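You operate a simulated robot arm through the tools that you are given. There is no shell and no other tool.

Carry out the task below with a simulated two-armed robot. There is one attempt and no reset: what you move stays moved.

Task
Warm the white cell to 30 degrees and move it to the tester.
Fine: warmer switched off.

It is judged by the outcome, as a careful person would: the job done as asked, and still so three seconds after it is handed in. It fails if anything else is knocked over, pushed out of place, dropped, spilled or broken.

Robot
Two 7-joint arms with two-finger grippers on one trunk that stands fixed in place. Base frame: the origin is at the foot of the trunk, x ahead of it, y to its left, z up. Lengths are in mm, angles in degrees, forces in N, time in s.
The left shoulder is at [50, 191, 1192], the right one opposite. With the tool pointing down near the work surface each hand reaches from about 200 to 740 mm from the base axis, measured 20 degrees to its own side. Payload 2.69 kg a hand.
The TCP of each hand is the grasp point between the finger pads, 20 mm short of the fingertips. In the tool frame z runs along the fingers and y along their closing line. The gripper opens to 100 mm; its body begins 63 mm behind the TCP.
Orientation is that of the tool frame in the base frame, as a unit quaternion [w, x, y, z]. With the fingers straight down and closing along the base's y, the tool's x points along the base's -x, its y along +y and its z along -z.

Tools
- The arms move only by the tool play_rows. It takes "left_steps", "right_steps" or both (then of equal length, played together; a hand with none holds still); each is a list of rows, each a list of 7 numbers: the shift along the tool's x, y, z in units of 50 mm (1.0 is 50 mm), then the turn, a rotation vector about the tool's x, y, z in units of 5 degrees (1.0 is 5 degrees), then the finger opening in mm, from 0 to 100. In form: [[tx, ty, tz, ax, ay, az, fingers], ...]. A call has 1 to 20 rows; each row shifts and turns the commanded pose from where the row before left it, along the tool's axes as they then stand. A call with a number of a shift or a turn outside -1 to 1 is refused whole. Each row takes 0.2 s and may step no farther than 50 mm and 8.6 degrees from the row before; otherwise, or with a gripper value out of range, the whole call is refused. Where a pose cannot be reached the arm comes as near as it can. A force on the tool above 40 N (or 10 N above the force at the start of the call, whichever is more), or a blocked arm, ends the call early, and 0.2 s more pass. Each finger travels about 153 mm/s and halts on what it meets, pressing with about 40 N; the grip force reading is that of the motor and also rises with nothing between the fingers. The clock runs only during rows and for 0.2 s after the last one: add rows that do not move to give the fingers time. It gives the time, the measured TCP pose, the force on the tool (base axes), the opening and the grip force at its end, in the units of the frame above (readings bear some noise), with the torque about the TCP (base axes, N m) and any sound that the robot's microphone picked up.
- Cameras (640 x 400 px; columns grow to the right, rows downward): "scene" is now at [114.8, 53.1, 1377.3]; the picture's right is [0.44, -0.90, 0.00], its down [-0.42, -0.21, -0.88] and it looks along [0.79, 0.39, -0.47] (base axes); focal length 214 px, centre (320, 200). "left" rides on the left gripper at [70, 19, -99] in its tool frame; the picture's right is [-0.26, 0.97, 0.00], its down [-0.75, -0.20, -0.63] and it looks along [-0.61, -0.16, 0.78] (tool axes); focal length 230 px, centre (320, 200). "right" rides on the right gripper at [70, -19, -99] in its tool frame; the picture's right is [0.26, 0.97, 0.00], its down [-0.75, 0.20, -0.63] and it looks along [-0.61, 0.16, 0.78] (tool axes); focal length 230 px, centre (320, 200). There is no depth. A picture from a camera that has moved, and an enlarged one, comes with that camera's place and axes in the base frame and with its lens. The place of the scene camera against the robot may be out by one fixed shift of up to 18 mm in any direction.
- camera(camera): a new picture of that camera. It takes no simulated time.
- slide_trunk(by): slides the trunk up (or, below 0, down) by that many mm; the arms and the scene camera ride with it, the base frame stays. It gives what a move gives, with no picture.
- turn_head(pan, tilt): turns the head with the scene camera to pan (to the left, within 80 degrees either way) and tilt (down, from -29 to 69), counted from straight ahead of the robot. It gives what a move gives.
- enlarge(camera, box): a new picture of the part [left, top, right, bottom] of that camera's present view, enlarged. It takes no simulated time.
- close_job(): hands the job in; it is judged then, once.

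Nothing tells you positions but the pictures and the camera data. Unless the task says otherwise, let go and move clear before handing in.

The tools are called after ">>>" as name(argument=value, ...) on one line, values as JSON. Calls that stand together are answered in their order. play_rows: Moves the arms, as the interface text tells. Its arguments: {"type":"object","properties":{"left_steps":{"type":"array"},"right_steps":{"type":"array"}},"required":[]} The other tools are called the same way: slide_trunk (by) moves the trunk up or down; turn_head (pan, tilt) turns the head that bears the scene camera; camera (camera) takes a picture; enlarge (camera, box) takes an enlarged picture of a part of a camera's view; close_job () hands the job in.

At the start:

```text
time: 0.0
left_position: [269.3, 353.5, 1246.1]
left_tool_rot: [0.001, 0.0, 1.0, 0.001]
left_force: [0.3, -0.5, 0.1]
left_wrist_torque: [0.01, -0.02, -0.01]
left_grip_width: 100.0
left_grasp_force: 0.0
right_position: [375.8, 29.5, 1224.2]
right_tool_rot: [0.0, -0.001, 1.0, 0.0]
right_force: [0.1, 0.2, 0.6]
right_wrist_torque: [-0.02, 0.05, -0.02]
right_grip_width: 100.0
right_grasp_force: 0.1
trunk travel left (down, up): [-250.0, 73.0]
head pan, tilt (commanded): [26.3, 27.9]
```

scene: 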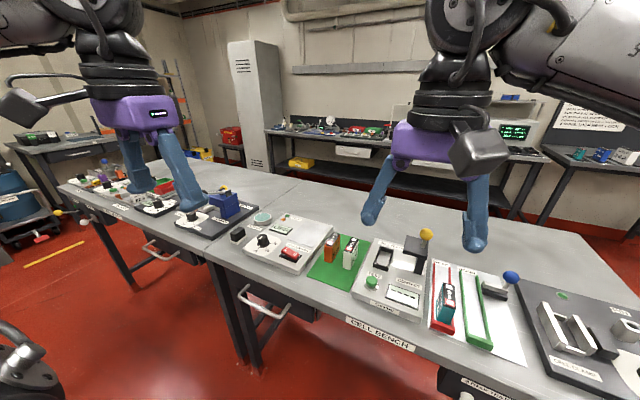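
right: 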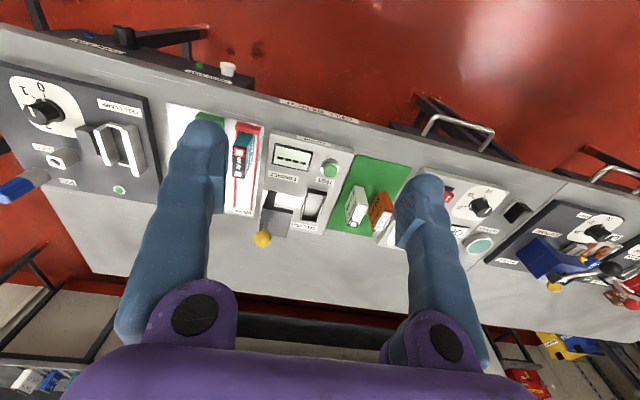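
left: 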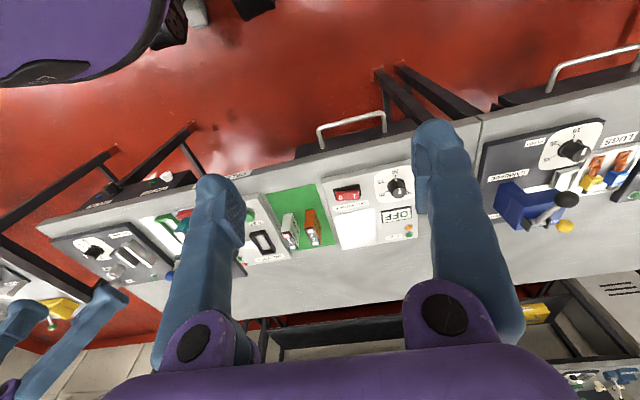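

I see a bench with a row of stations: a plate with a dial, a red rocker switch (probably the warmer), a green mat with an orange and a white cell, a tester with a slot and yellow-knob lever, and racks. I'll look closer before moving.

>>> enlarge(camera="scene", box=[220, 200, 380, 300])

>>> enlarge(camera="scene", box=[340, 220, 500, 320])

>>> enlarge(camera="left", box=[230, 150, 430, 275])

>>> enlarge(camera="right", box=[220, 110, 420, 260])

```text
4.00 times, centred on (300, 250) of scene
camera zoom: at [114.8, 53.1, 1377.3], right [0.44, -0.9, 0.0], down [-0.42, -0.21, -0.88], along [0.79, 0.39, -0.47], focal length 858 px, centre (400, 0)
```

zoom: 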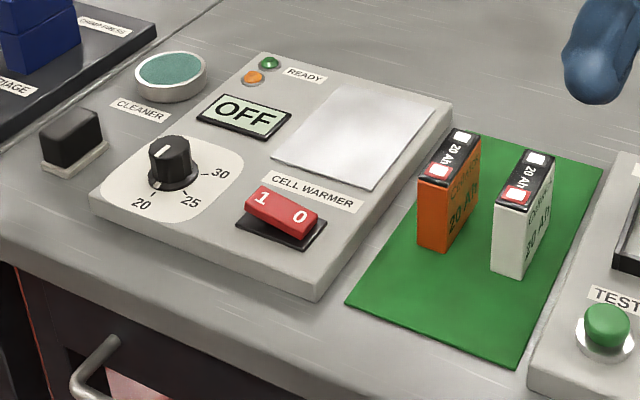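

```text
4.00 times, centred on (420, 270) of scene
camera zoom: at [114.8, 53.1, 1377.3], right [0.44, -0.9, 0.0], down [-0.42, -0.21, -0.88], along [0.79, 0.39, -0.47], focal length 858 px, centre (-80, -80)
```

zoom: 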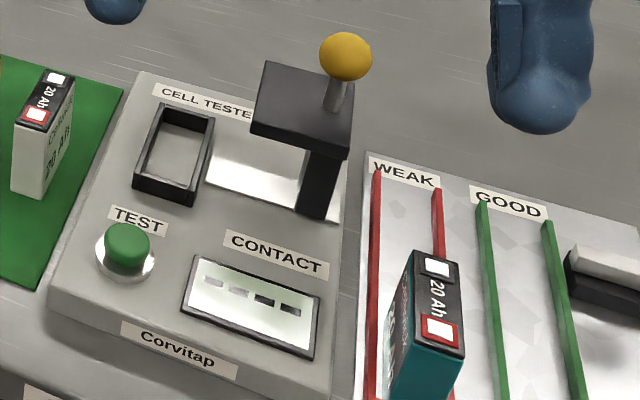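

```text
3.20 times, centred on (330, 212) of left
camera zoom: at [197.1, 373.7, 1345.0], right [0.26, 0.97, 0.0], down [0.75, -0.2, 0.63], along [0.61, -0.16, -0.78], focal length 736 px, centre (288, 160)
```

zoom: 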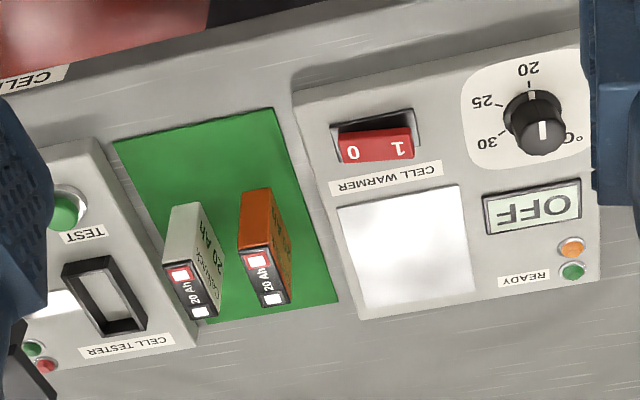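

```text
2.67 times, centred on (320, 185) of right
camera zoom: at [306.0, 11.9, 1322.3], right [-0.26, 0.97, 0.0], down [0.75, 0.2, 0.63], along [0.61, 0.16, -0.78], focal length 614 px, centre (320, 240)
```

zoom: 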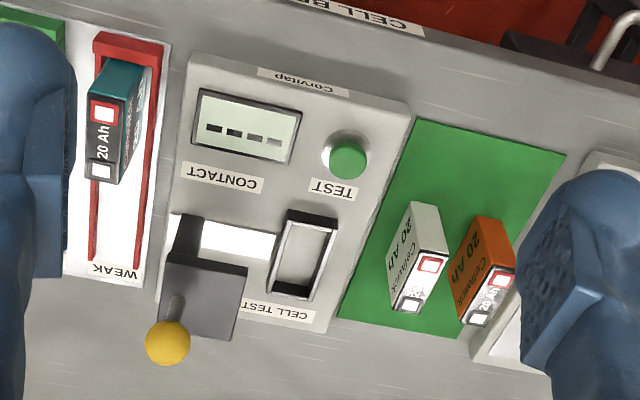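

The warmer has a dial (20/25/30), a 1/0 rocker and a white heating pad. The tester has a framed slot and a lever. I'll zoom in on the dial, slot and cells to triangulate them.

>>> enlarge(camera="scene", box=[240, 225, 304, 265])

>>> enlarge(camera="left", box=[370, 160, 434, 200])

>>> enlarge(camera="left", box=[240, 200, 336, 260])

>>> enlarge(camera="right", box=[250, 170, 410, 270])

>>> enlarge(camera="scene", box=[320, 225, 416, 285])

```text
10.00 times, centred on (272, 245) of scene
camera zoom: at [114.8, 53.1, 1377.3], right [0.44, -0.9, 0.0], down [-0.42, -0.21, -0.88], along [0.79, 0.39, -0.47], focal length 2145 px, centre (800, -250)
```

zoom: 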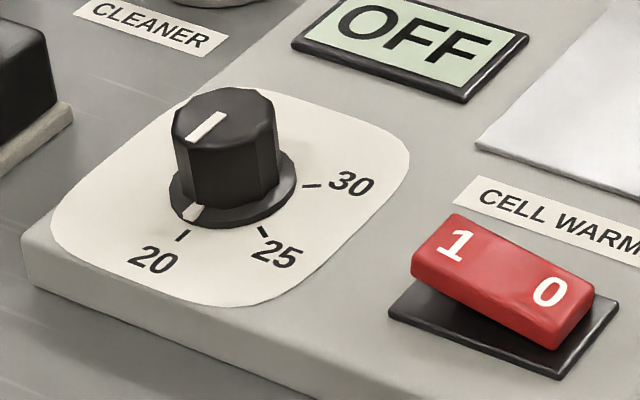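

```text
10.00 times, centred on (402, 180) of left
camera zoom: at [197.1, 373.7, 1345.0], right [0.26, 0.97, 0.0], down [0.75, -0.2, 0.63], along [0.61, -0.16, -0.78], focal length 2301 px, centre (-500, 400)
```

zoom: 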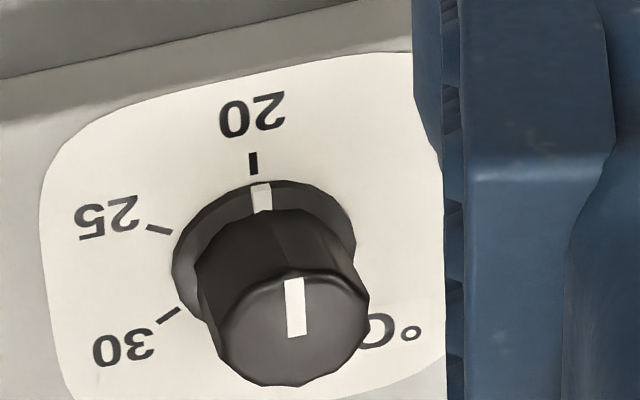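

```text
6.67 times, centred on (288, 230) of left
camera zoom: at [197.1, 373.7, 1345.0], right [0.26, 0.97, 0.0], down [0.75, -0.2, 0.63], along [0.61, -0.16, -0.78], focal length 1534 px, centre (533, 0)
```

zoom: 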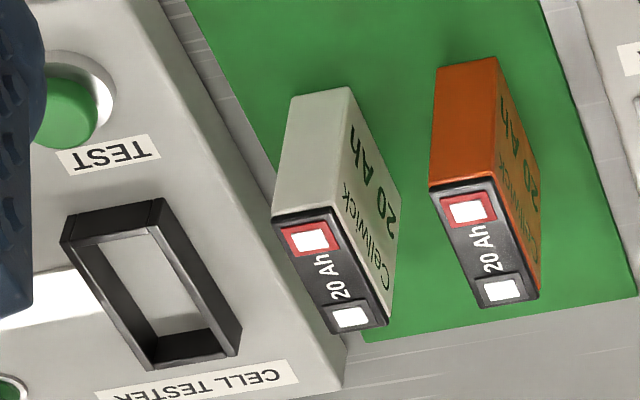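

```text
4.00 times, centred on (330, 220) of right
camera zoom: at [306.0, 11.9, 1322.3], right [-0.26, 0.97, 0.0], down [0.75, 0.2, 0.63], along [0.61, 0.16, -0.78], focal length 920 px, centre (280, 120)
```

zoom: 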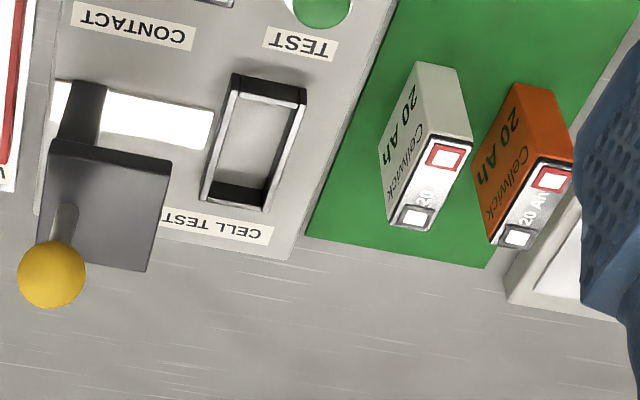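

```text
6.67 times, centred on (368, 255) of scene
camera zoom: at [114.8, 53.1, 1377.3], right [0.44, -0.9, 0.0], down [-0.42, -0.21, -0.88], along [0.79, 0.39, -0.47], focal length 1430 px, centre (0, -167)
```

zoom: 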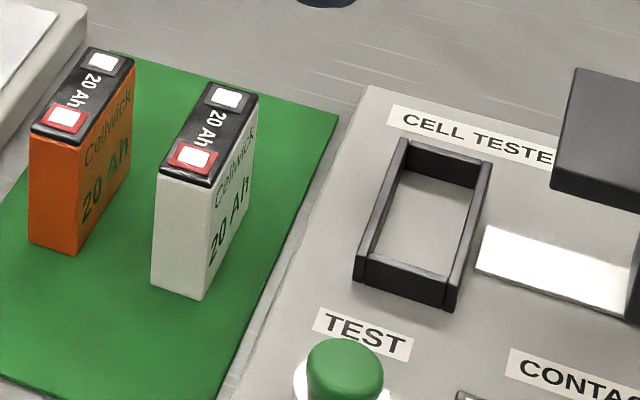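

The dial sits at 20 and the warmer is OFF, with the dial near [556, 471], the cells near [620, 180] and the tester slot near [656, 79]. I'll move the right arm out of the way and bring the left hand closer to see better.

>>> play_rows(left_steps=[[-0.7, -0.08, 0.4, 0, 0, 0, 100], [-0.7, -0.08, 0.4, 0, 0, 0, 100], [-0.7, -0.08, 0.4, 0, 0, 0, 100], [-0.7, -0.08, 0.4, 0, 0, 0, 100], [-0.7, -0.08, 0.4, 0, 0, 0, 100], [-0.7, -0.08, 0.4, 0, 0, 0, 100], [0, 0, 0, 0, 0, 0, 100]], right_steps=[[0.25, -0.93, 0, 0, 0, 0, 100], [0.25, -0.93, 0, 0, 0, 0, 100], [0.25, -0.93, 0, 0, 0, 0, 100], [0.25, -0.93, 0, 0, 0, 0, 100], [0.25, -0.93, 0, 0, 0, 0, 100], [0.25, -0.93, 0, 0, 0, 0, 100], [0, 0, 0, 0, 0, 0, 100]])

>>> camera(camera="left")

>>> camera(camera="scene")

```text
time: 1.6
left_position: [481.1, 331.8, 1124.1]
left_tool_rot: [0.0, 0.0, 1.0, -0.001]
left_force: [0.4, -0.1, 0.4]
left_wrist_torque: [-0.04, -0.05, 0.01]
left_grip_width: 100.1
left_grasp_force: 0.0
right_position: [295.4, -249.1, 1222.7]
right_tool_rot: [0.0, -0.001, 1.0, -0.001]
right_force: [0.0, 0.7, -0.4]
right_wrist_torque: [-0.01, 0.0, 0.01]
right_grip_width: 100.2
right_grasp_force: 0.1
trunk travel left (down, up): [-250.0, 73.0]
head pan, tilt (commanded): [26.3, 27.9]
```

```text
taken
camera left: at [408.5, 351.5, 1223.5], right [0.26, 0.97, 0.0], down [0.75, -0.2, 0.63], along [0.61, -0.16, -0.78], focal length 230 px, centre (320, 200)
```

left: 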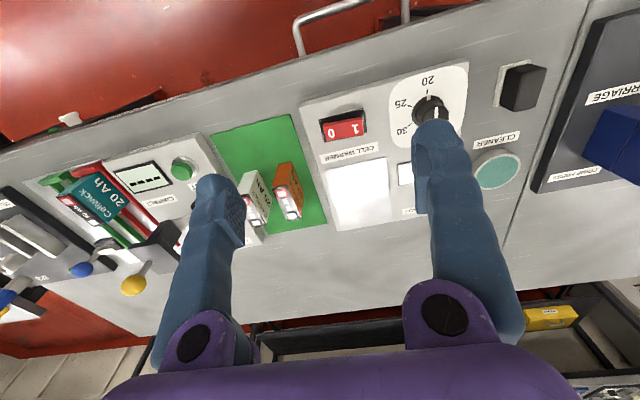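

```text
taken
camera scene: at [114.8, 54.0, 1377.2], right [0.44, -0.9, 0.0], down [-0.42, -0.21, -0.88], along [0.79, 0.39, -0.47], focal length 214 px, centre (320, 200)
```

scene: 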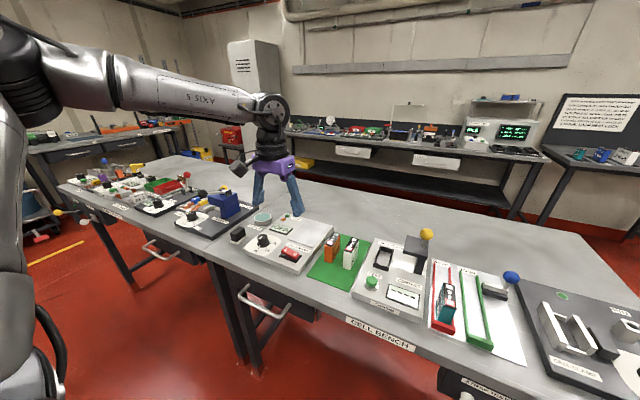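

The right arm is out of the way. Now I'll zoom in from this nearer left-hand view to triangulate the cells, dial, rocker, pad and slot.

>>> enlarge(camera="left", box=[200, 100, 344, 250])

>>> enlarge(camera="left", box=[300, 60, 492, 180])

>>> enlarge(camera="scene", box=[340, 225, 436, 285])

>>> enlarge(camera="right", box=[200, 0, 640, 275])

```text
2.67 times, centred on (272, 175) of left
camera zoom: at [408.5, 351.5, 1223.5], right [0.26, 0.97, 0.0], down [0.75, -0.2, 0.63], along [0.61, -0.16, -0.78], focal length 614 px, centre (448, 267)
```

zoom: 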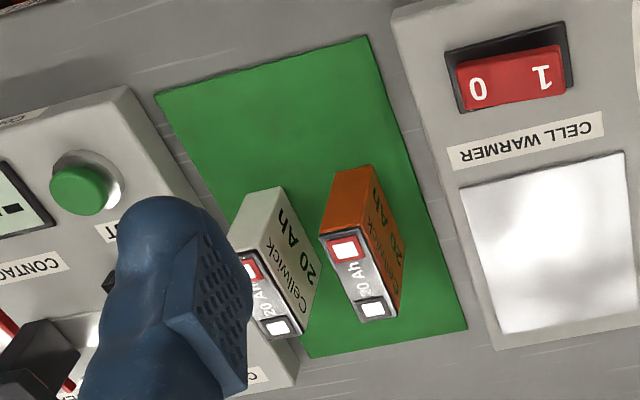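

```text
3.33 times, centred on (396, 120) of left
camera zoom: at [408.5, 351.5, 1223.5], right [0.26, 0.97, 0.0], down [0.75, -0.2, 0.63], along [0.61, -0.16, -0.78], focal length 767 px, centre (67, 467)
```

zoom: 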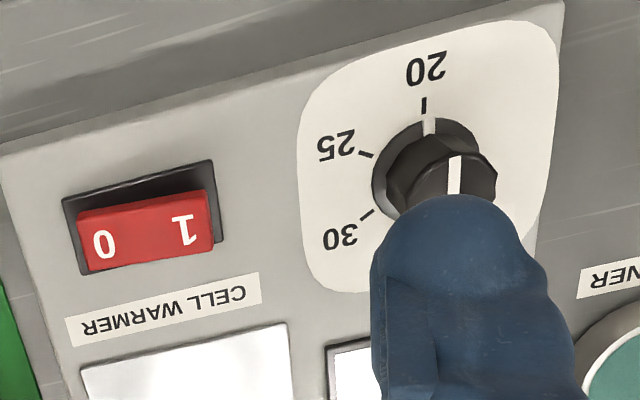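

```text
6.67 times, centred on (388, 255) of scene
camera zoom: at [114.8, 54.0, 1377.2], right [0.44, -0.9, 0.0], down [-0.42, -0.21, -0.88], along [0.79, 0.39, -0.47], focal length 1430 px, centre (-133, -167)
```

zoom: 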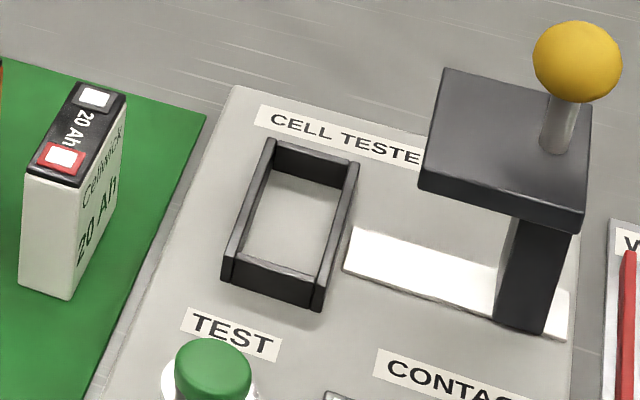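

```text
1.45 times, centred on (420, 138) of right
camera zoom: at [227.0, -265.8, 1322.5], right [-0.26, 0.97, 0.0], down [0.75, 0.2, 0.63], along [0.61, 0.16, -0.78], focal length 335 px, centre (174, 291)
```

zoom: 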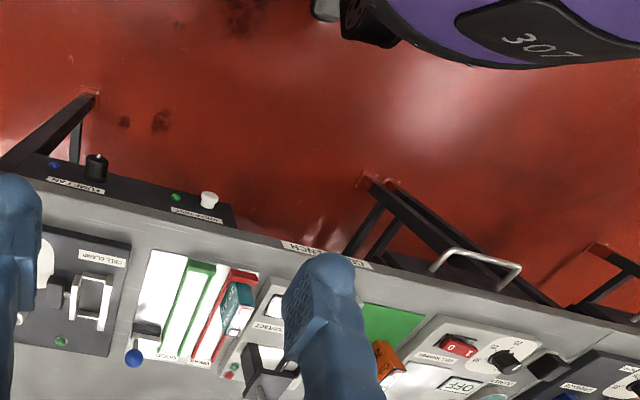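

From triangulating the two left views: the panel top is at z≈903, the dial is centred at about (546.7, 466.1) with its pointer at 20, and 30 is roughly 116° counterclockwise. The white cell is at about (608.5, 184.5) with its long side along x, and the slot is near (641, 89). I'll go above the dial first and refine.

>>> play_rows(left_steps=[[-0.328, 0.672, 0.35, 0, 0, 0, 100], [-0.328, 0.672, 0.35, 0, 0, 0, 100], [-0.328, 0.672, 0.35, 0, 0, 0, 100], [-0.328, 0.672, 0.35, 0, 0, 0, 100], [0, 0, 0, 0, 0, 0, 100]])

>>> camera(camera="left")

>>> enlarge(camera="left", box=[240, 140, 400, 240])

>>> enlarge(camera="left", box=[0, 80, 320, 280])

```text
time: 2.8
left_position: [542.7, 463.3, 1057.1]
left_tool_rot: [0.0, 0.0, 1.0, 0.0]
left_force: [-0.5, -0.1, -0.2]
left_wrist_torque: [0.01, -0.01, 0.0]
left_grip_width: 99.8
left_grasp_force: 0.0
right_position: [296.6, -248.0, 1224.1]
right_tool_rot: [0.0, 0.001, 1.0, -0.001]
right_force: [-0.9, 0.0, 0.6]
right_wrist_torque: [0.03, -0.03, 0.01]
right_grip_width: 100.2
right_grasp_force: 0.1
trunk travel left (down, up): [-250.0, 73.0]
head pan, tilt (commanded): [26.3, 27.9]
```

```text
taken
camera left: at [471.0, 482.8, 1155.3], right [0.26, 0.97, 0.0], down [0.75, -0.2, 0.63], along [0.61, -0.16, -0.78], focal length 230 px, centre (320, 200)
```

left: 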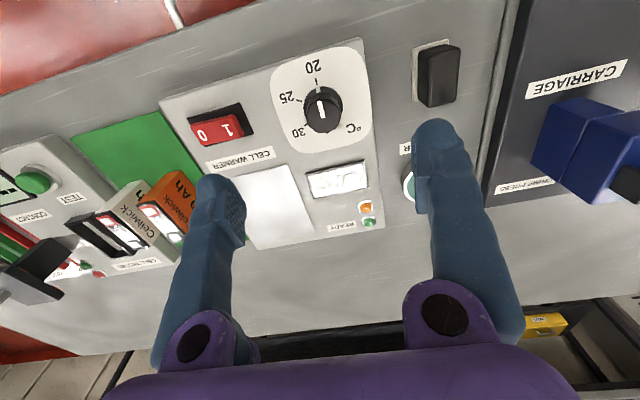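

```text
4.00 times, centred on (320, 190) of left
camera zoom: at [471.0, 482.8, 1155.3], right [0.26, 0.97, 0.0], down [0.75, -0.2, 0.63], along [0.61, -0.16, -0.78], focal length 920 px, centre (320, 240)
```

zoom: 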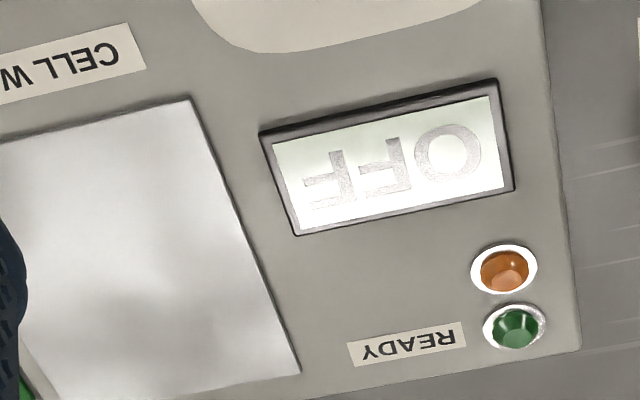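

```text
2.00 times, centred on (160, 180) of left
camera zoom: at [471.0, 482.8, 1155.3], right [0.26, 0.97, 0.0], down [0.75, -0.2, 0.63], along [0.61, -0.16, -0.78], focal length 460 px, centre (640, 240)
```

zoom: 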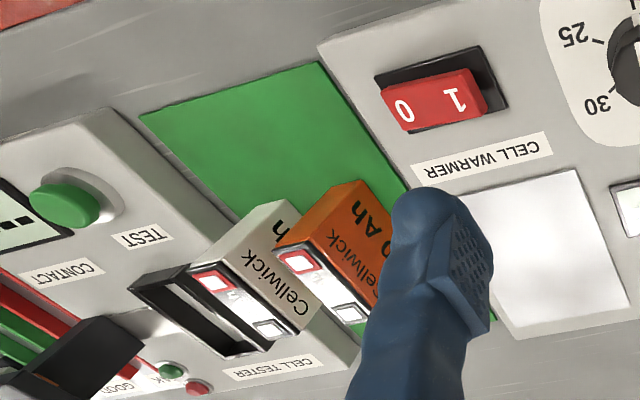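

The knob is in view below the gripper. I'll zoom on it to refine its centre and pointer angle.

>>> enlarge(camera="left", box=[256, 35, 384, 155])

>>> enlarge(camera="scene", box=[220, 180, 348, 260])

```text
3.33 times, centred on (320, 95) of left
camera zoom: at [471.0, 482.8, 1155.3], right [0.26, 0.97, 0.0], down [0.75, -0.2, 0.63], along [0.61, -0.16, -0.78], focal length 767 px, centre (320, 550)
```

zoom: 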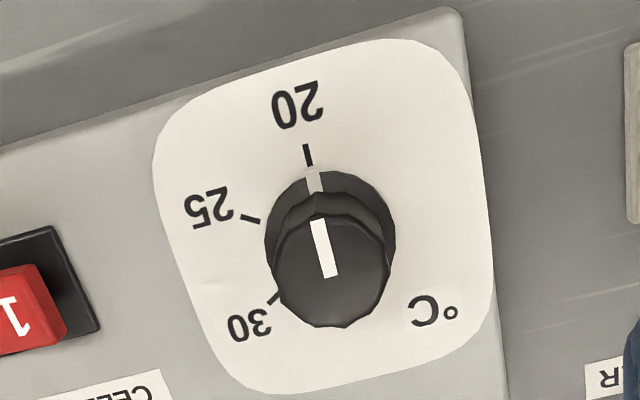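

```text
5.00 times, centred on (284, 220) of scene
camera zoom: at [114.5, 52.7, 1377.3], right [0.44, -0.9, 0.0], down [-0.42, -0.21, -0.88], along [0.79, 0.39, -0.47], focal length 1072 px, centre (500, 100)
```

zoom: 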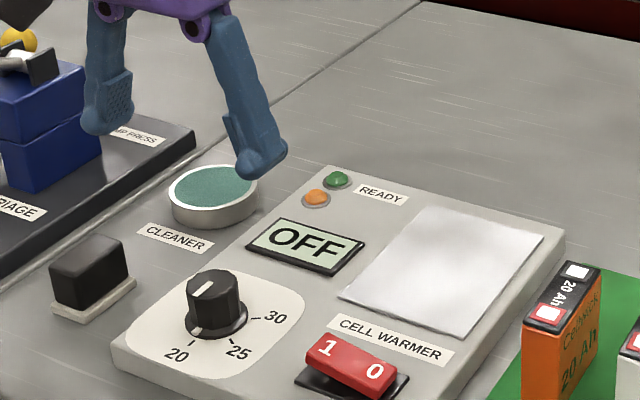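

The knob centre is refined to (547.2, 466.2) with its top at z≈931. I'll centre over it, pre-turn the hand by -58° (base z) so that the 116° turn stays within the wrist range, and check.

>>> play_rows(left_steps=[[-0.1, 0.054, 0.3, 0, 0, 0, 80], [0, 0, 0, 0, 0, 0.967, 60], [0, 0, 0, 0, 0, 0.967, 60], [0, 0, 0, 0, 0, 0.967, 60], [0, 0, 0, 0, 0, 0.967, 60], [0, 0, 0, 0, 0, 0.967, 60], [0, 0, 0, 0, 0, 0.967, 60], [0, 0, 0, 0, 0, 0.967, 60], [0, 0, 0, 0, 0, 0.967, 60], [0, 0, 0, 0, 0, 0.967, 60], [0, 0, 0, 0, 0, 0.967, 60], [0, 0, 0, 0, 0, 0.967, 60], [0, 0, 0, 0, 0, 0.967, 60], [0, 0, 0.6, 0, 0, 0, 60], [0, 0, 0.6, 0, 0, 0, 60], [0, 0, 0, 0, 0, 0, 60]])

>>> camera(camera="left")

>>> enlarge(camera="scene", box=[220, 180, 348, 260])

```text
time: 6.2
left_position: [392.6, 240.6, 969.2]
left_tool_rot: [0.0, 0.485, 0.874, 0.0]
left_force: [0.2, 0.0, -0.2]
left_wrist_torque: [0.0, 0.0, 0.02]
left_grip_width: 59.8
left_grasp_force: 0.0
left hand out of reach, approached as far as the arm can: row 3, 4, 5, 6, 7, 8, 9, 10, 11, 12, 13
right_position: [296.9, -248.4, 1224.3]
right_tool_rot: [0.0, 0.0, 1.0, 0.0]
right_force: [0.3, -0.3, 0.2]
right_wrist_torque: [0.02, 0.0, -0.02]
right_grip_width: 100.2
right_grasp_force: 0.0
trunk travel left (down, up): [-250.0, 73.0]
head pan, tilt (commanded): [26.3, 27.9]
```

```text
taken
camera left: at [367.1, 310.3, 1067.6], right [0.96, 0.29, 0.0], down [0.23, -0.74, 0.63], along [0.19, -0.6, -0.78], focal length 230 px, centre (320, 200)
```

left: 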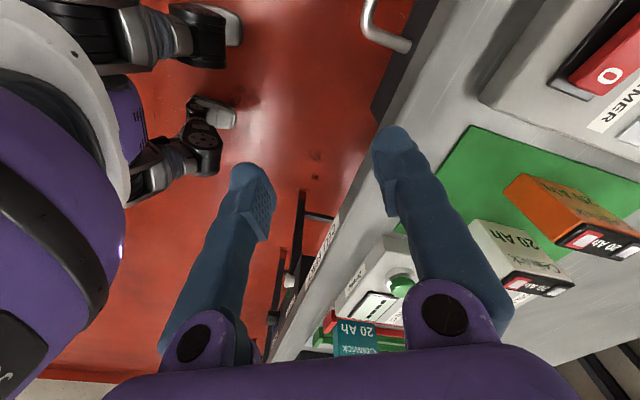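

```text
5.00 times, centred on (284, 220) of scene
camera zoom: at [114.7, 53.3, 1377.3], right [0.44, -0.9, 0.0], down [-0.42, -0.21, -0.88], along [0.79, 0.39, -0.47], focal length 1072 px, centre (500, 100)
```

zoom: 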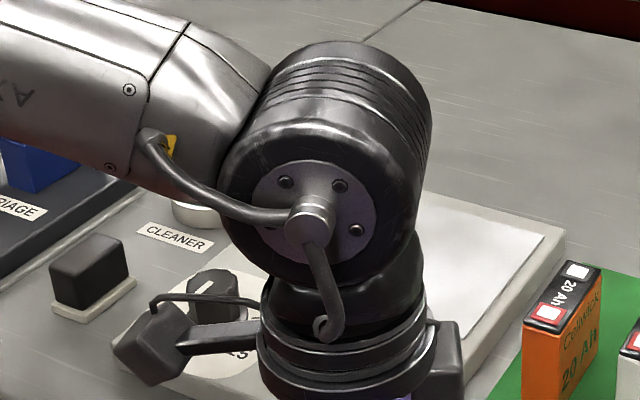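

The wrist cannot turn that far this way at that spot, so the arm drifted back toward the bench edge (nothing seems touched). I'll lift first and see how the commanded pose behaves.

>>> play_rows(left_steps=[[0, 0, -0.6, 0, 0, 0, 60], [0, 0, 0, 0, 0, 0, 60]])

```text
time: 6.8
left_position: [390.2, 238.4, 998.2]
left_tool_rot: [0.001, 0.484, 0.875, 0.0]
left_force: [0.1, 0.7, 0.5]
left_wrist_torque: [-0.01, -0.02, -0.04]
left_grip_width: 60.2
left_grasp_force: 0.0
right_position: [297.7, -248.2, 1223.1]
right_tool_rot: [0.0, -0.001, 1.0, 0.0]
right_force: [0.1, -0.1, -0.1]
right_wrist_torque: [0.02, 0.01, -0.04]
right_grip_width: 99.7
right_grasp_force: 0.2
trunk travel left (down, up): [-250.0, 73.0]
head pan, tilt (commanded): [26.3, 27.9]
```

The commanded pose follows what was reached. I'll lift and turn back to zero yaw, then return over the dial and test turning the other way.

>>> play_rows(left_steps=[[0, 0, -0.8, 0, 0, 0, 60], [0, 0, -0.8, 0, 0, 0, 60], [0, 0, -0.8, 0, 0, 0, 60], [0, 0, 0, 0, 0, -0.967, 60], [0, 0, 0, 0, 0, -0.967, 60], [0, 0, 0, 0, 0, -0.967, 60], [0, 0, 0, 0, 0, -0.967, 60], [0, 0, 0, 0, 0, -0.967, 60], [0, 0, 0, 0, 0, -0.967, 60], [0, 0, 0, 0, 0, -0.967, 60], [0, 0, 0, 0, 0, -0.967, 60], [0, 0, 0, 0, 0, -0.967, 60], [0, 0, 0, 0, 0, -0.967, 60], [0, 0, 0, 0, 0, -0.967, 60], [0, 0, 0, 0, 0, -0.967, 60], [0, 0, 0, 0, 0, 0, 60]])

>>> camera(camera="scene")

```text
time: 10.2
left_position: [390.9, 241.7, 1123.5]
left_tool_rot: [-0.001, -0.001, 1.0, 0.0]
left_force: [-0.6, 0.4, 0.2]
left_wrist_torque: [0.01, -0.03, -0.02]
left_grip_width: 60.1
left_grasp_force: 0.1
right_position: [297.3, -249.8, 1223.7]
right_tool_rot: [0.0, 0.0, 1.0, 0.0]
right_force: [0.2, -0.5, 0.0]
right_wrist_torque: [0.02, 0.01, -0.02]
right_grip_width: 100.1
right_grasp_force: 0.1
trunk travel left (down, up): [-250.0, 73.0]
head pan, tilt (commanded): [26.3, 27.9]
```

```text
taken
camera scene: at [114.9, 53.1, 1377.3], right [0.44, -0.9, 0.0], down [-0.42, -0.21, -0.88], along [0.79, 0.39, -0.47], focal length 214 px, centre (320, 200)
```

scene: 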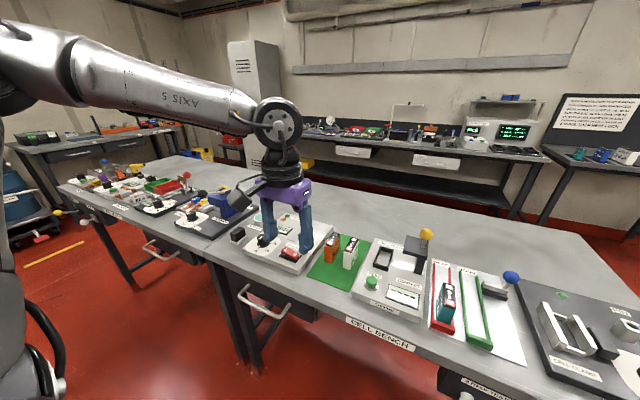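

Nothing has been disturbed. Back over the dial, and I'll test turning the positive way by 40°.

>>> play_rows(left_steps=[[-0.521, 0.748, 0.2, 0, 0, 0, 60], [-0.521, 0.748, 0.2, 0, 0, 0, 60], [-0.521, 0.748, 0.2, 0, 0, 0, 60], [-0.521, 0.748, 0.2, 0, 0, 0, 60], [-0.521, 0.748, 0.2, 0, 0, 0, 60], [-0.521, 0.748, 0.2, 0, 0, 0, 60], [0, 0, 0, 0, 0, -1, 60], [0, 0, 0, 0, 0, -1, 60], [0, 0, 0, 0, 0, -1, 60], [0, 0, 0, 0, 0, -1, 60], [0, 0, 0, 0, 0, -1, 60], [0, 0, 0, 0, 0, -1, 60], [0, 0, 0, 0, 0, -1, 60], [0, 0, 0, 0, 0, -1, 60], [0, 0, 0, 0, 0, 0, 60]])

```text
time: 13.4
left_position: [547.6, 465.6, 1061.8]
left_tool_rot: [0.0, -0.343, 0.939, 0.0]
left_force: [0.6, -0.1, 0.3]
left_wrist_torque: [0.02, 0.01, -0.01]
left_grip_width: 59.9
left_grasp_force: 0.0
right_position: [296.8, -249.9, 1222.8]
right_tool_rot: [0.0, 0.0, 1.0, 0.0]
right_force: [0.6, 0.5, -0.4]
right_wrist_torque: [0.01, 0.02, -0.01]
right_grip_width: 100.3
right_grasp_force: 0.3
trunk travel left (down, up): [-250.0, 73.0]
head pan, tilt (commanded): [26.3, 27.9]
```

Turning the positive way works. I'll continue by another 80° to test the range needed for the dial.

>>> play_rows(left_steps=[[0, 0, 0, 0, 0, -1, 60], [0, 0, 0, 0, 0, -1, 60], [0, 0, 0, 0, 0, -1, 60], [0, 0, 0, 0, 0, -1, 60], [0, 0, 0, 0, 0, -1, 60], [0, 0, 0, 0, 0, -1, 60], [0, 0, 0, 0, 0, -1, 60], [0, 0, 0, 0, 0, -1, 60], [0, 0, 0, 0, 0, -1, 60], [0, 0, 0, 0, 0, -1, 60], [0, 0, 0, 0, 0, 0, 60]])

>>> camera(camera="left")

>>> camera(camera="scene")

```text
time: 15.8
left_position: [547.2, 465.2, 1061.5]
left_tool_rot: [0.0, 0.707, -0.707, 0.0]
left_force: [0.1, -0.1, 0.6]
left_wrist_torque: [0.02, 0.03, 0.01]
left_grip_width: 59.9
left_grasp_force: 0.0
right_position: [297.2, -248.0, 1222.5]
right_tool_rot: [0.0, 0.0, 1.0, 0.0]
right_force: [-0.6, -0.2, 0.3]
right_wrist_torque: [0.01, -0.02, 0.01]
right_grip_width: 100.2
right_grasp_force: 0.0
trunk travel left (down, up): [-250.0, 73.0]
head pan, tilt (commanded): [26.3, 27.9]
```

```text
taken
camera left: at [525.1, 397.0, 1159.4], right [-0.97, 0.26, 0.0], down [0.2, 0.75, 0.63], along [0.16, 0.61, -0.78], focal length 230 px, centre (320, 200)
```

left: 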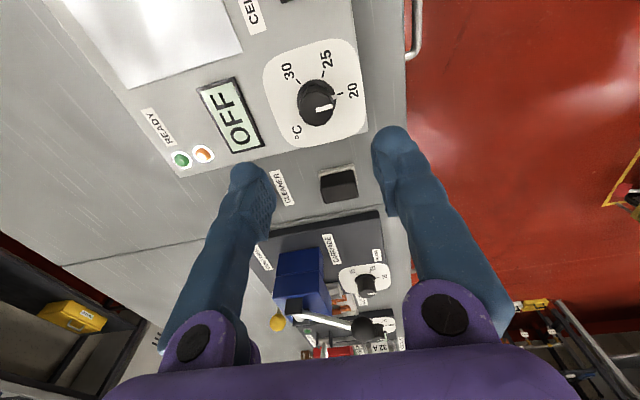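

```text
taken
camera scene: at [114.8, 53.1, 1377.3], right [0.44, -0.9, 0.0], down [-0.42, -0.21, -0.88], along [0.79, 0.39, -0.47], focal length 214 px, centre (320, 200)
```

scene: 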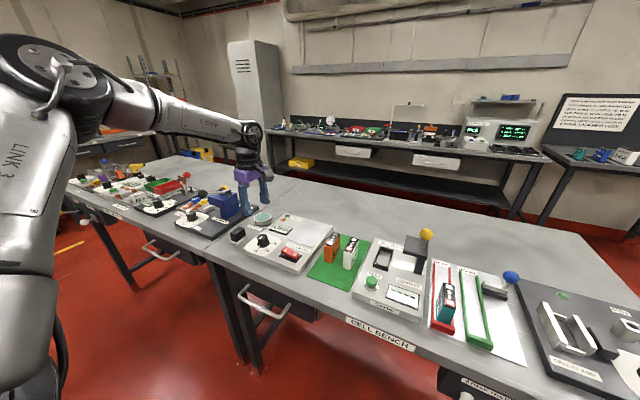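

Yaw +90° is reached cleanly. I'll test another 30°.

>>> play_rows(left_steps=[[0, 0, 0, 0, 0, -1, 60], [0, 0, 0, 0, 0, -1, 60], [0, 0, 0, 0, 0, -1, 60], [0, 0, 0, 0, 0, -1, 60], [0, 0, 0, 0, 0, -1, 60], [0, 0, 0, 0, 0, -1, 60], [0, 0, 0, 0, 0, 0, 60]])

```text
time: 17.4
left_position: [546.8, 466.0, 1060.7]
left_tool_rot: [0.0, 0.866, -0.499, 0.0]
left_force: [0.2, 0.1, 0.7]
left_wrist_torque: [0.01, 0.0, 0.02]
left_grip_width: 60.0
left_grasp_force: 0.0
right_position: [297.0, -249.4, 1223.2]
right_tool_rot: [0.0, 0.0, 1.0, 0.001]
right_force: [0.8, 1.6, -0.1]
right_wrist_torque: [-0.02, 0.0, 0.02]
right_grip_width: 100.2
right_grasp_force: 0.0
trunk travel left (down, up): [-250.0, 73.0]
head pan, tilt (commanded): [26.3, 27.9]
```

Range 0–120° works at this height. I'll descend to 960 (fingertips just above the knob) and sweep back to 0° to confirm reach at working height.

>>> play_rows(left_steps=[[0, 0, 0.67, 0, 0, 0, 60], [0, 0, 0.67, 0, 0, 0, 60], [0, 0, 0.67, 0, 0, 0, 60], [0, 0, 0, 0, 0, 1, 60], [0, 0, 0, 0, 0, 1, 60], [0, 0, 0, 0, 0, 1, 60], [0, 0, 0, 0, 0, 1, 60], [0, 0, 0, 0, 0, 1, 60], [0, 0, 0, 0, 0, 1, 60], [0, 0, 0, 0, 0, 1, 60], [0, 0, 0, 0, 0, 1, 60], [0, 0, 0, 0, 0, 1, 60], [0, 0, 0, 0, 0, 1, 60], [0, 0, 0, 0, 0, 1, 60], [0, 0, 0, 0, 0, 1, 60], [0, 0, 0, 0, 0, 1, 60], [0, 0, 0, 0, 0, 0, 60]])

>>> camera(camera="left")

>>> enlarge(camera="scene", box=[220, 180, 348, 260])

```text
time: 21.0
left_position: [546.3, 465.1, 962.1]
left_tool_rot: [0.0, -0.461, 0.887, 0.0]
left_force: [-0.8, -0.2, 0.3]
left_wrist_torque: [-0.01, 0.03, 0.03]
left_grip_width: 59.9
left_grasp_force: 0.0
right_position: [298.3, -248.1, 1223.3]
right_tool_rot: [0.0, 0.0, 1.0, 0.0]
right_force: [0.0, 0.1, -1.0]
right_wrist_torque: [-0.01, -0.01, -0.02]
right_grip_width: 99.8
right_grasp_force: 0.2
trunk travel left (down, up): [-250.0, 73.0]
head pan, tilt (commanded): [26.3, 27.9]
```

```text
taken
camera left: at [489.3, 419.9, 1059.4], right [-0.64, 0.77, 0.0], down [0.6, 0.5, 0.63], along [0.48, 0.4, -0.78], focal length 230 px, centre (320, 200)
```

left: 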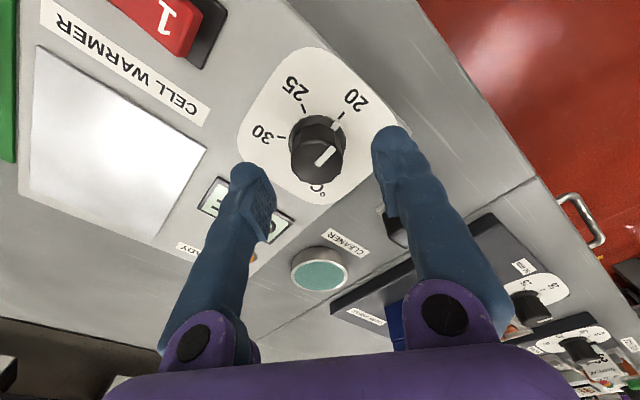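

```text
5.00 times, centred on (284, 220) of scene
camera zoom: at [114.8, 53.0, 1377.3], right [0.44, -0.9, 0.0], down [-0.42, -0.21, -0.88], along [0.79, 0.39, -0.47], focal length 1072 px, centre (500, 100)
```

zoom: 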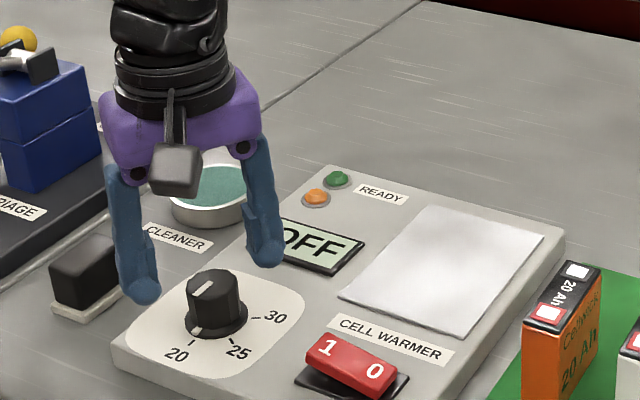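

Reach holds at working height. I'll finish sweeping back to 0° and look at the alignment between fingers and knob.

>>> play_rows(left_steps=[[0, 0, 0, 0, 0, 1, 60], [0, 0, 0, 0, 0, 1, 60], [0, 0, 0, 0, 0, 1, 60], [0, 0, 0, 0, 0, 1, 60], [0, 0, 0, 0, 0, 1, 60], [0, 0, 0, 0, 0, 1, 60], [0, 0, 0, 0, 0, 1, 60], [0, 0, 0, 0, 0, 1, 60], [0, 0, 0, 0, 0, 1, 60], [0, 0, 0, 0, 0, 1, 60], [0, 0, 0, 0, 0, 1, 60], [0, 0, 0, 0, 0, 0, 60]])

>>> camera(camera="left")

>>> enlarge(camera="left", box=[220, 80, 420, 240])

>>> enlarge(camera="scene", box=[220, 180, 348, 260])

```text
time: 23.6
left_position: [546.9, 466.6, 960.1]
left_tool_rot: [0.0, 0.001, 1.0, 0.0]
left_force: [-0.1, 1.3, -1.0]
left_wrist_torque: [-0.01, 0.0, -0.03]
left_grip_width: 60.1
left_grasp_force: 0.0
right_position: [297.4, -249.4, 1225.2]
right_tool_rot: [0.0, 0.001, 1.0, 0.0]
right_force: [-0.1, 0.2, -0.4]
right_wrist_torque: [-0.03, 0.02, 0.02]
right_grip_width: 100.1
right_grasp_force: 0.0
trunk travel left (down, up): [-250.0, 73.0]
head pan, tilt (commanded): [26.3, 27.9]
```

```text
taken
camera left: at [474.5, 485.5, 1059.1], right [0.26, 0.97, 0.0], down [0.75, -0.2, 0.63], along [0.61, -0.16, -0.78], focal length 230 px, centre (320, 200)
```

left: 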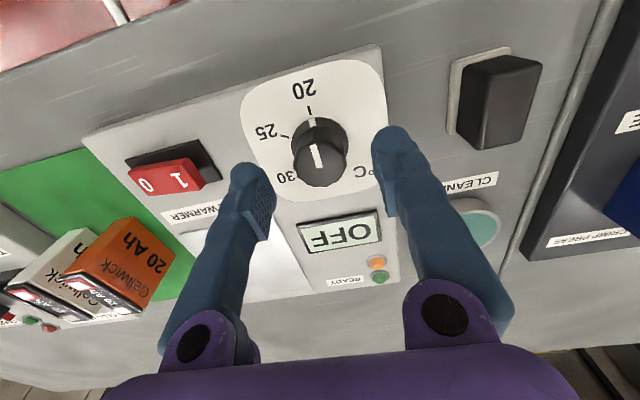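

```text
2.50 times, centred on (320, 160) of left
camera zoom: at [474.5, 485.5, 1059.1], right [0.26, 0.97, 0.0], down [0.75, -0.2, 0.63], along [0.61, -0.16, -0.78], focal length 575 px, centre (320, 300)
```

zoom: 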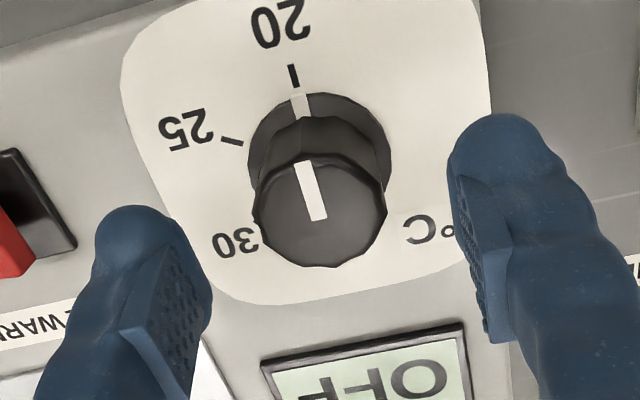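

```text
5.00 times, centred on (284, 220) of scene
camera zoom: at [114.8, 53.1, 1377.3], right [0.44, -0.9, 0.0], down [-0.42, -0.21, -0.88], along [0.79, 0.39, -0.47], focal length 1072 px, centre (500, 100)
```

zoom: 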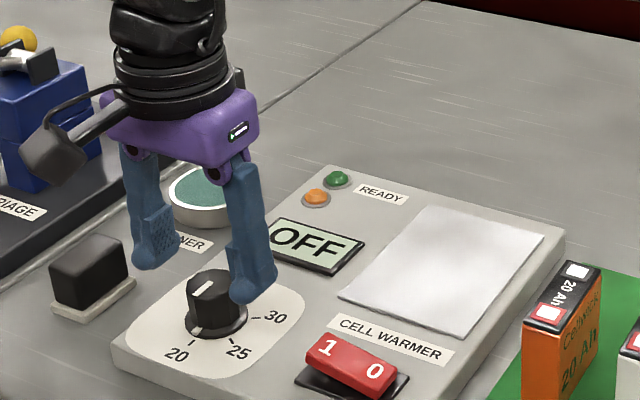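

The fingers straddle the knob well and are centred. I'll descend so the pads cover the knob's side and close on it.

>>> play_rows(left_steps=[[0, 0, 0.31, 0, 0, 0, 60], [0, 0, 0.31, 0, 0, 0, 60], [0, 0, 0, 0, 0, 0, 45], [0, 0, 0, 0, 0, 0, 36], [0, 0, 0, 0, 0, 0, 25], [0, 0, 0, 0, 0, 0, 25]])

>>> enlarge(camera="left", box=[220, 80, 420, 240])

>>> enlarge(camera="scene", box=[220, 180, 348, 260])

```text
time: 25.0
left_position: [546.3, 465.5, 928.8]
left_tool_rot: [-0.001, -0.001, 1.0, 0.0]
left_force: [-0.3, -0.2, -1.0]
left_wrist_torque: [0.01, -0.17, 0.03]
left_grip_width: 32.7
left_grasp_force: 44.5
right_position: [297.3, -248.6, 1224.2]
right_tool_rot: [0.0, 0.0, 1.0, 0.001]
right_force: [0.4, -0.1, -0.9]
right_wrist_torque: [-0.02, 0.04, -0.04]
right_grip_width: 100.3
right_grasp_force: 0.0
trunk travel left (down, up): [-250.0, 73.0]
head pan, tilt (commanded): [26.3, 27.9]
```

```text
2.50 times, centred on (320, 160) of left
camera zoom: at [474.9, 484.4, 1026.5], right [0.26, 0.97, 0.0], down [0.75, -0.2, 0.63], along [0.61, -0.16, -0.78], focal length 575 px, centre (320, 300)
```

zoom: 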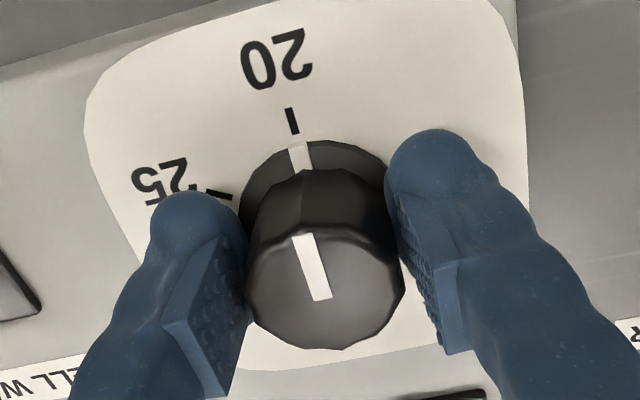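

```text
5.00 times, centred on (284, 220) of scene
camera zoom: at [114.9, 53.1, 1377.2], right [0.44, -0.9, 0.0], down [-0.42, -0.21, -0.88], along [0.79, 0.39, -0.47], focal length 1072 px, centre (500, 100)
```

zoom: 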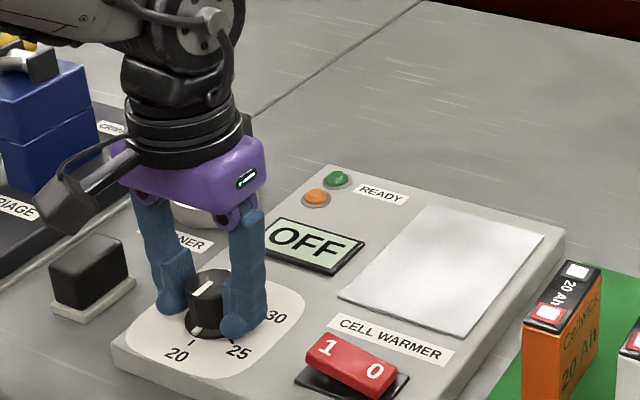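

The knob is gripped at 32.7 mm. I'll turn 60° towards 30 and check that the pointer follows.

>>> play_rows(left_steps=[[0, 0, 0, 0, 0, -1, 25], [0, 0, 0, 0, 0, -1, 25], [0, 0, 0, 0, 0, -1, 25], [0, 0, 0, 0, 0, -1, 25], [0, 0, 0, 0, 0, -1, 25], [0, 0, 0, 0, 0, -1, 25], [0, 0, 0, 0, 0, -1, 25], [0, 0, 0, 0, 0, -1, 25], [0, 0, 0, 0, 0, -1, 25], [0, 0, 0, 0, 0, -1, 25], [0, 0, 0, 0, 0, -1, 25], [0, 0, 0, 0, 0, -1, 25], [0, 0, 0, 0, 0, 0, 25]])

>>> enlarge(camera="left", box=[220, 80, 420, 240])

>>> enlarge(camera="scene", box=[220, 180, 348, 260])

```text
time: 27.8
left_position: [549.6, 462.3, 928.9]
left_tool_rot: [-0.002, -0.501, 0.865, 0.0]
left_force: [8.3, -27.3, -19.3]
left_wrist_torque: [-0.49, 0.1, -0.04]
left_grip_width: 32.7
left_grasp_force: 44.8
right_position: [298.8, -250.3, 1222.7]
right_tool_rot: [-0.001, 0.0, 1.0, 0.001]
right_force: [-0.2, -0.3, 0.3]
right_wrist_torque: [0.01, -0.04, 0.03]
right_grip_width: 99.8
right_grasp_force: 0.0
trunk travel left (down, up): [-250.0, 73.0]
head pan, tilt (commanded): [26.3, 27.9]
```

```text
2.50 times, centred on (320, 160) of left
camera zoom: at [495.5, 412.9, 1027.2], right [-0.71, 0.71, 0.0], down [0.55, 0.55, 0.63], along [0.44, 0.44, -0.78], focal length 575 px, centre (320, 300)
```

zoom: 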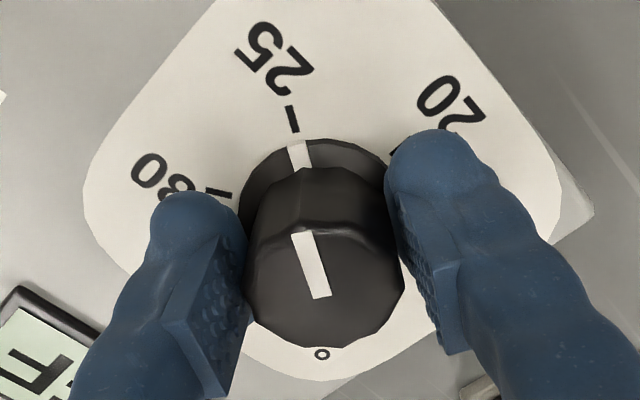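

```text
5.00 times, centred on (284, 220) of scene
camera zoom: at [117.7, 51.7, 1377.0], right [0.44, -0.9, 0.0], down [-0.42, -0.21, -0.88], along [0.79, 0.39, -0.47], focal length 1072 px, centre (500, 100)
```

zoom: 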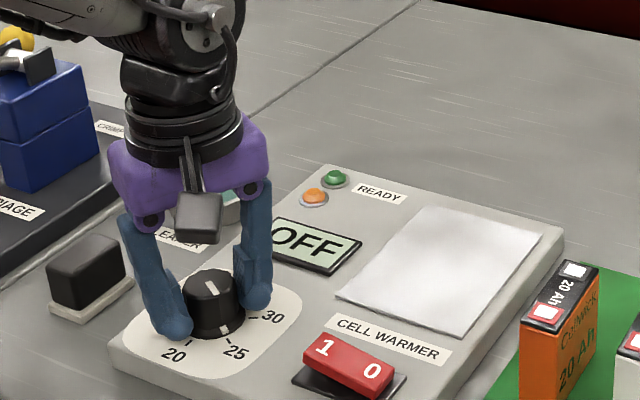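

The knob turned to 25, but a side force has built up because the knob centre sits about 4 mm ahead of my grasp point, at roughly (550.5, 466.8). I'll release, recentre and regrip before continuing.

>>> play_rows(left_steps=[[0, 0, 0, 0, 0, 0, 36], [0, 0, 0, 0, 0, 0, 50], [0, 0, 0, 0, 0, 0, 50], [-0.052, -0.058, 0, 0, 0, 0, 50], [0, 0, 0, 0, 0, 0, 50]])

>>> enlarge(camera="left", box=[220, 80, 420, 240])

```text
time: 29.0
left_position: [550.8, 464.9, 930.5]
left_tool_rot: [-0.001, -0.5, 0.866, 0.0]
left_force: [0.0, 0.4, 0.2]
left_wrist_torque: [0.06, 0.01, -0.01]
left_grip_width: 50.0
left_grasp_force: 0.0
right_position: [297.3, -248.3, 1222.5]
right_tool_rot: [-0.001, -0.001, 1.0, 0.0]
right_force: [0.7, -0.1, -0.5]
right_wrist_torque: [0.0, -0.03, 0.03]
right_grip_width: 99.8
right_grasp_force: 0.0
trunk travel left (down, up): [-250.0, 73.0]
head pan, tilt (commanded): [26.3, 27.9]
```

```text
2.50 times, centred on (320, 160) of left
camera zoom: at [497.2, 415.6, 1027.9], right [-0.71, 0.71, 0.0], down [0.55, 0.55, 0.63], along [0.44, 0.45, -0.78], focal length 575 px, centre (320, 300)
```

zoom: 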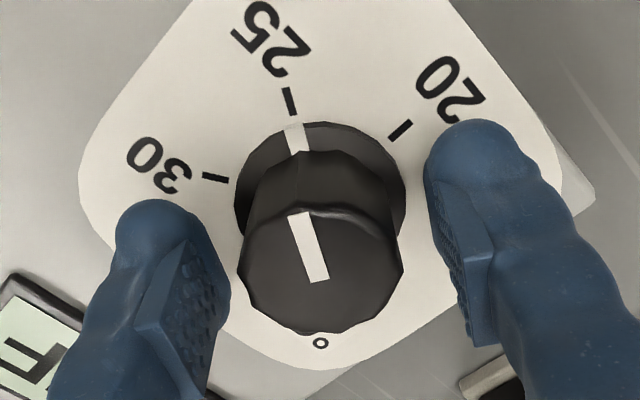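

Now centred within about 2 mm. I'll nudge slightly, regrip, and turn the remaining ~57°.

>>> play_rows(left_steps=[[0.03, 0, 0, 0, 0, 0, 45], [0, 0, 0, 0, 0, 0, 36], [0, 0, 0, 0, 0, 0, 25], [0, 0, 0, 0, 0, 0, 25], [0, 0, 0, 0, 0, -1, 25], [0, 0, 0, 0, 0, -1, 25], [0, 0, 0, 0, 0, -1, 25], [0, 0, 0, 0, 0, -1, 25], [0, 0, 0, 0, 0, -1, 25], [0, 0, 0, 0, 0, -1, 25], [0, 0, 0, 0, 0, -1, 25], [0, 0, 0, 0, 0, -1, 25], [0, 0, 0, 0, 0, -1, 25], [0, 0, 0, 0, 0, -1, 25], [0, 0, 0, 0, 0, -1, 25], [0, 0, 0, 0, 0, 0, 25]])

>>> enlarge(camera="left", box=[220, 80, 420, 240])

>>> enlarge(camera="scene", box=[220, 180, 348, 260])

```text
time: 32.4
left_position: [550.4, 465.1, 929.0]
left_tool_rot: [0.001, 0.844, -0.537, -0.001]
left_force: [-5.4, -9.3, -13.3]
left_wrist_torque: [-0.38, -0.05, 0.03]
left_grip_width: 32.9
left_grasp_force: 45.0
right_position: [298.1, -249.5, 1222.5]
right_tool_rot: [0.0, 0.0, 1.0, 0.0]
right_force: [-0.4, 0.3, 0.3]
right_wrist_torque: [0.01, 0.01, 0.0]
right_grip_width: 100.1
right_grasp_force: 0.0
trunk travel left (down, up): [-250.0, 73.0]
head pan, tilt (commanded): [26.3, 27.9]
```

```text
2.50 times, centred on (320, 160) of left
camera zoom: at [560.3, 394.9, 1027.6], right [-0.98, -0.18, 0.0], down [-0.14, 0.77, 0.63], along [-0.11, 0.62, -0.78], focal length 575 px, centre (320, 300)
```

zoom: 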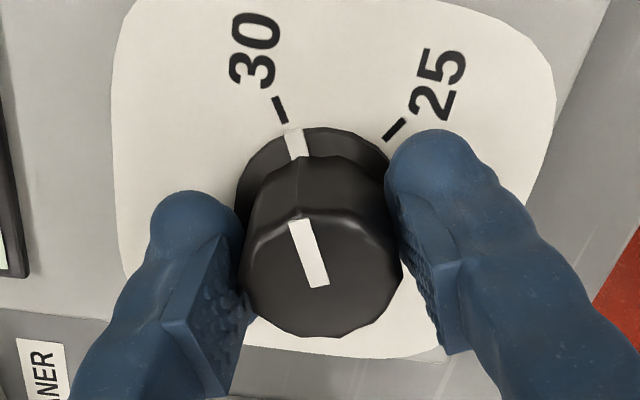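

```text
5.00 times, centred on (284, 220) of scene
camera zoom: at [115.4, 53.1, 1377.1], right [0.44, -0.9, 0.0], down [-0.42, -0.21, -0.88], along [0.79, 0.39, -0.47], focal length 1072 px, centre (500, 100)
```

zoom: 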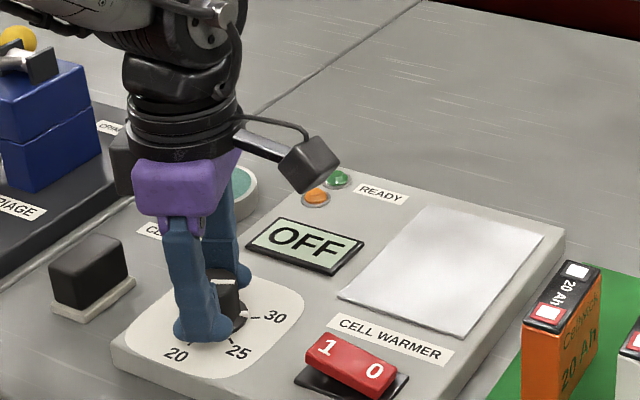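

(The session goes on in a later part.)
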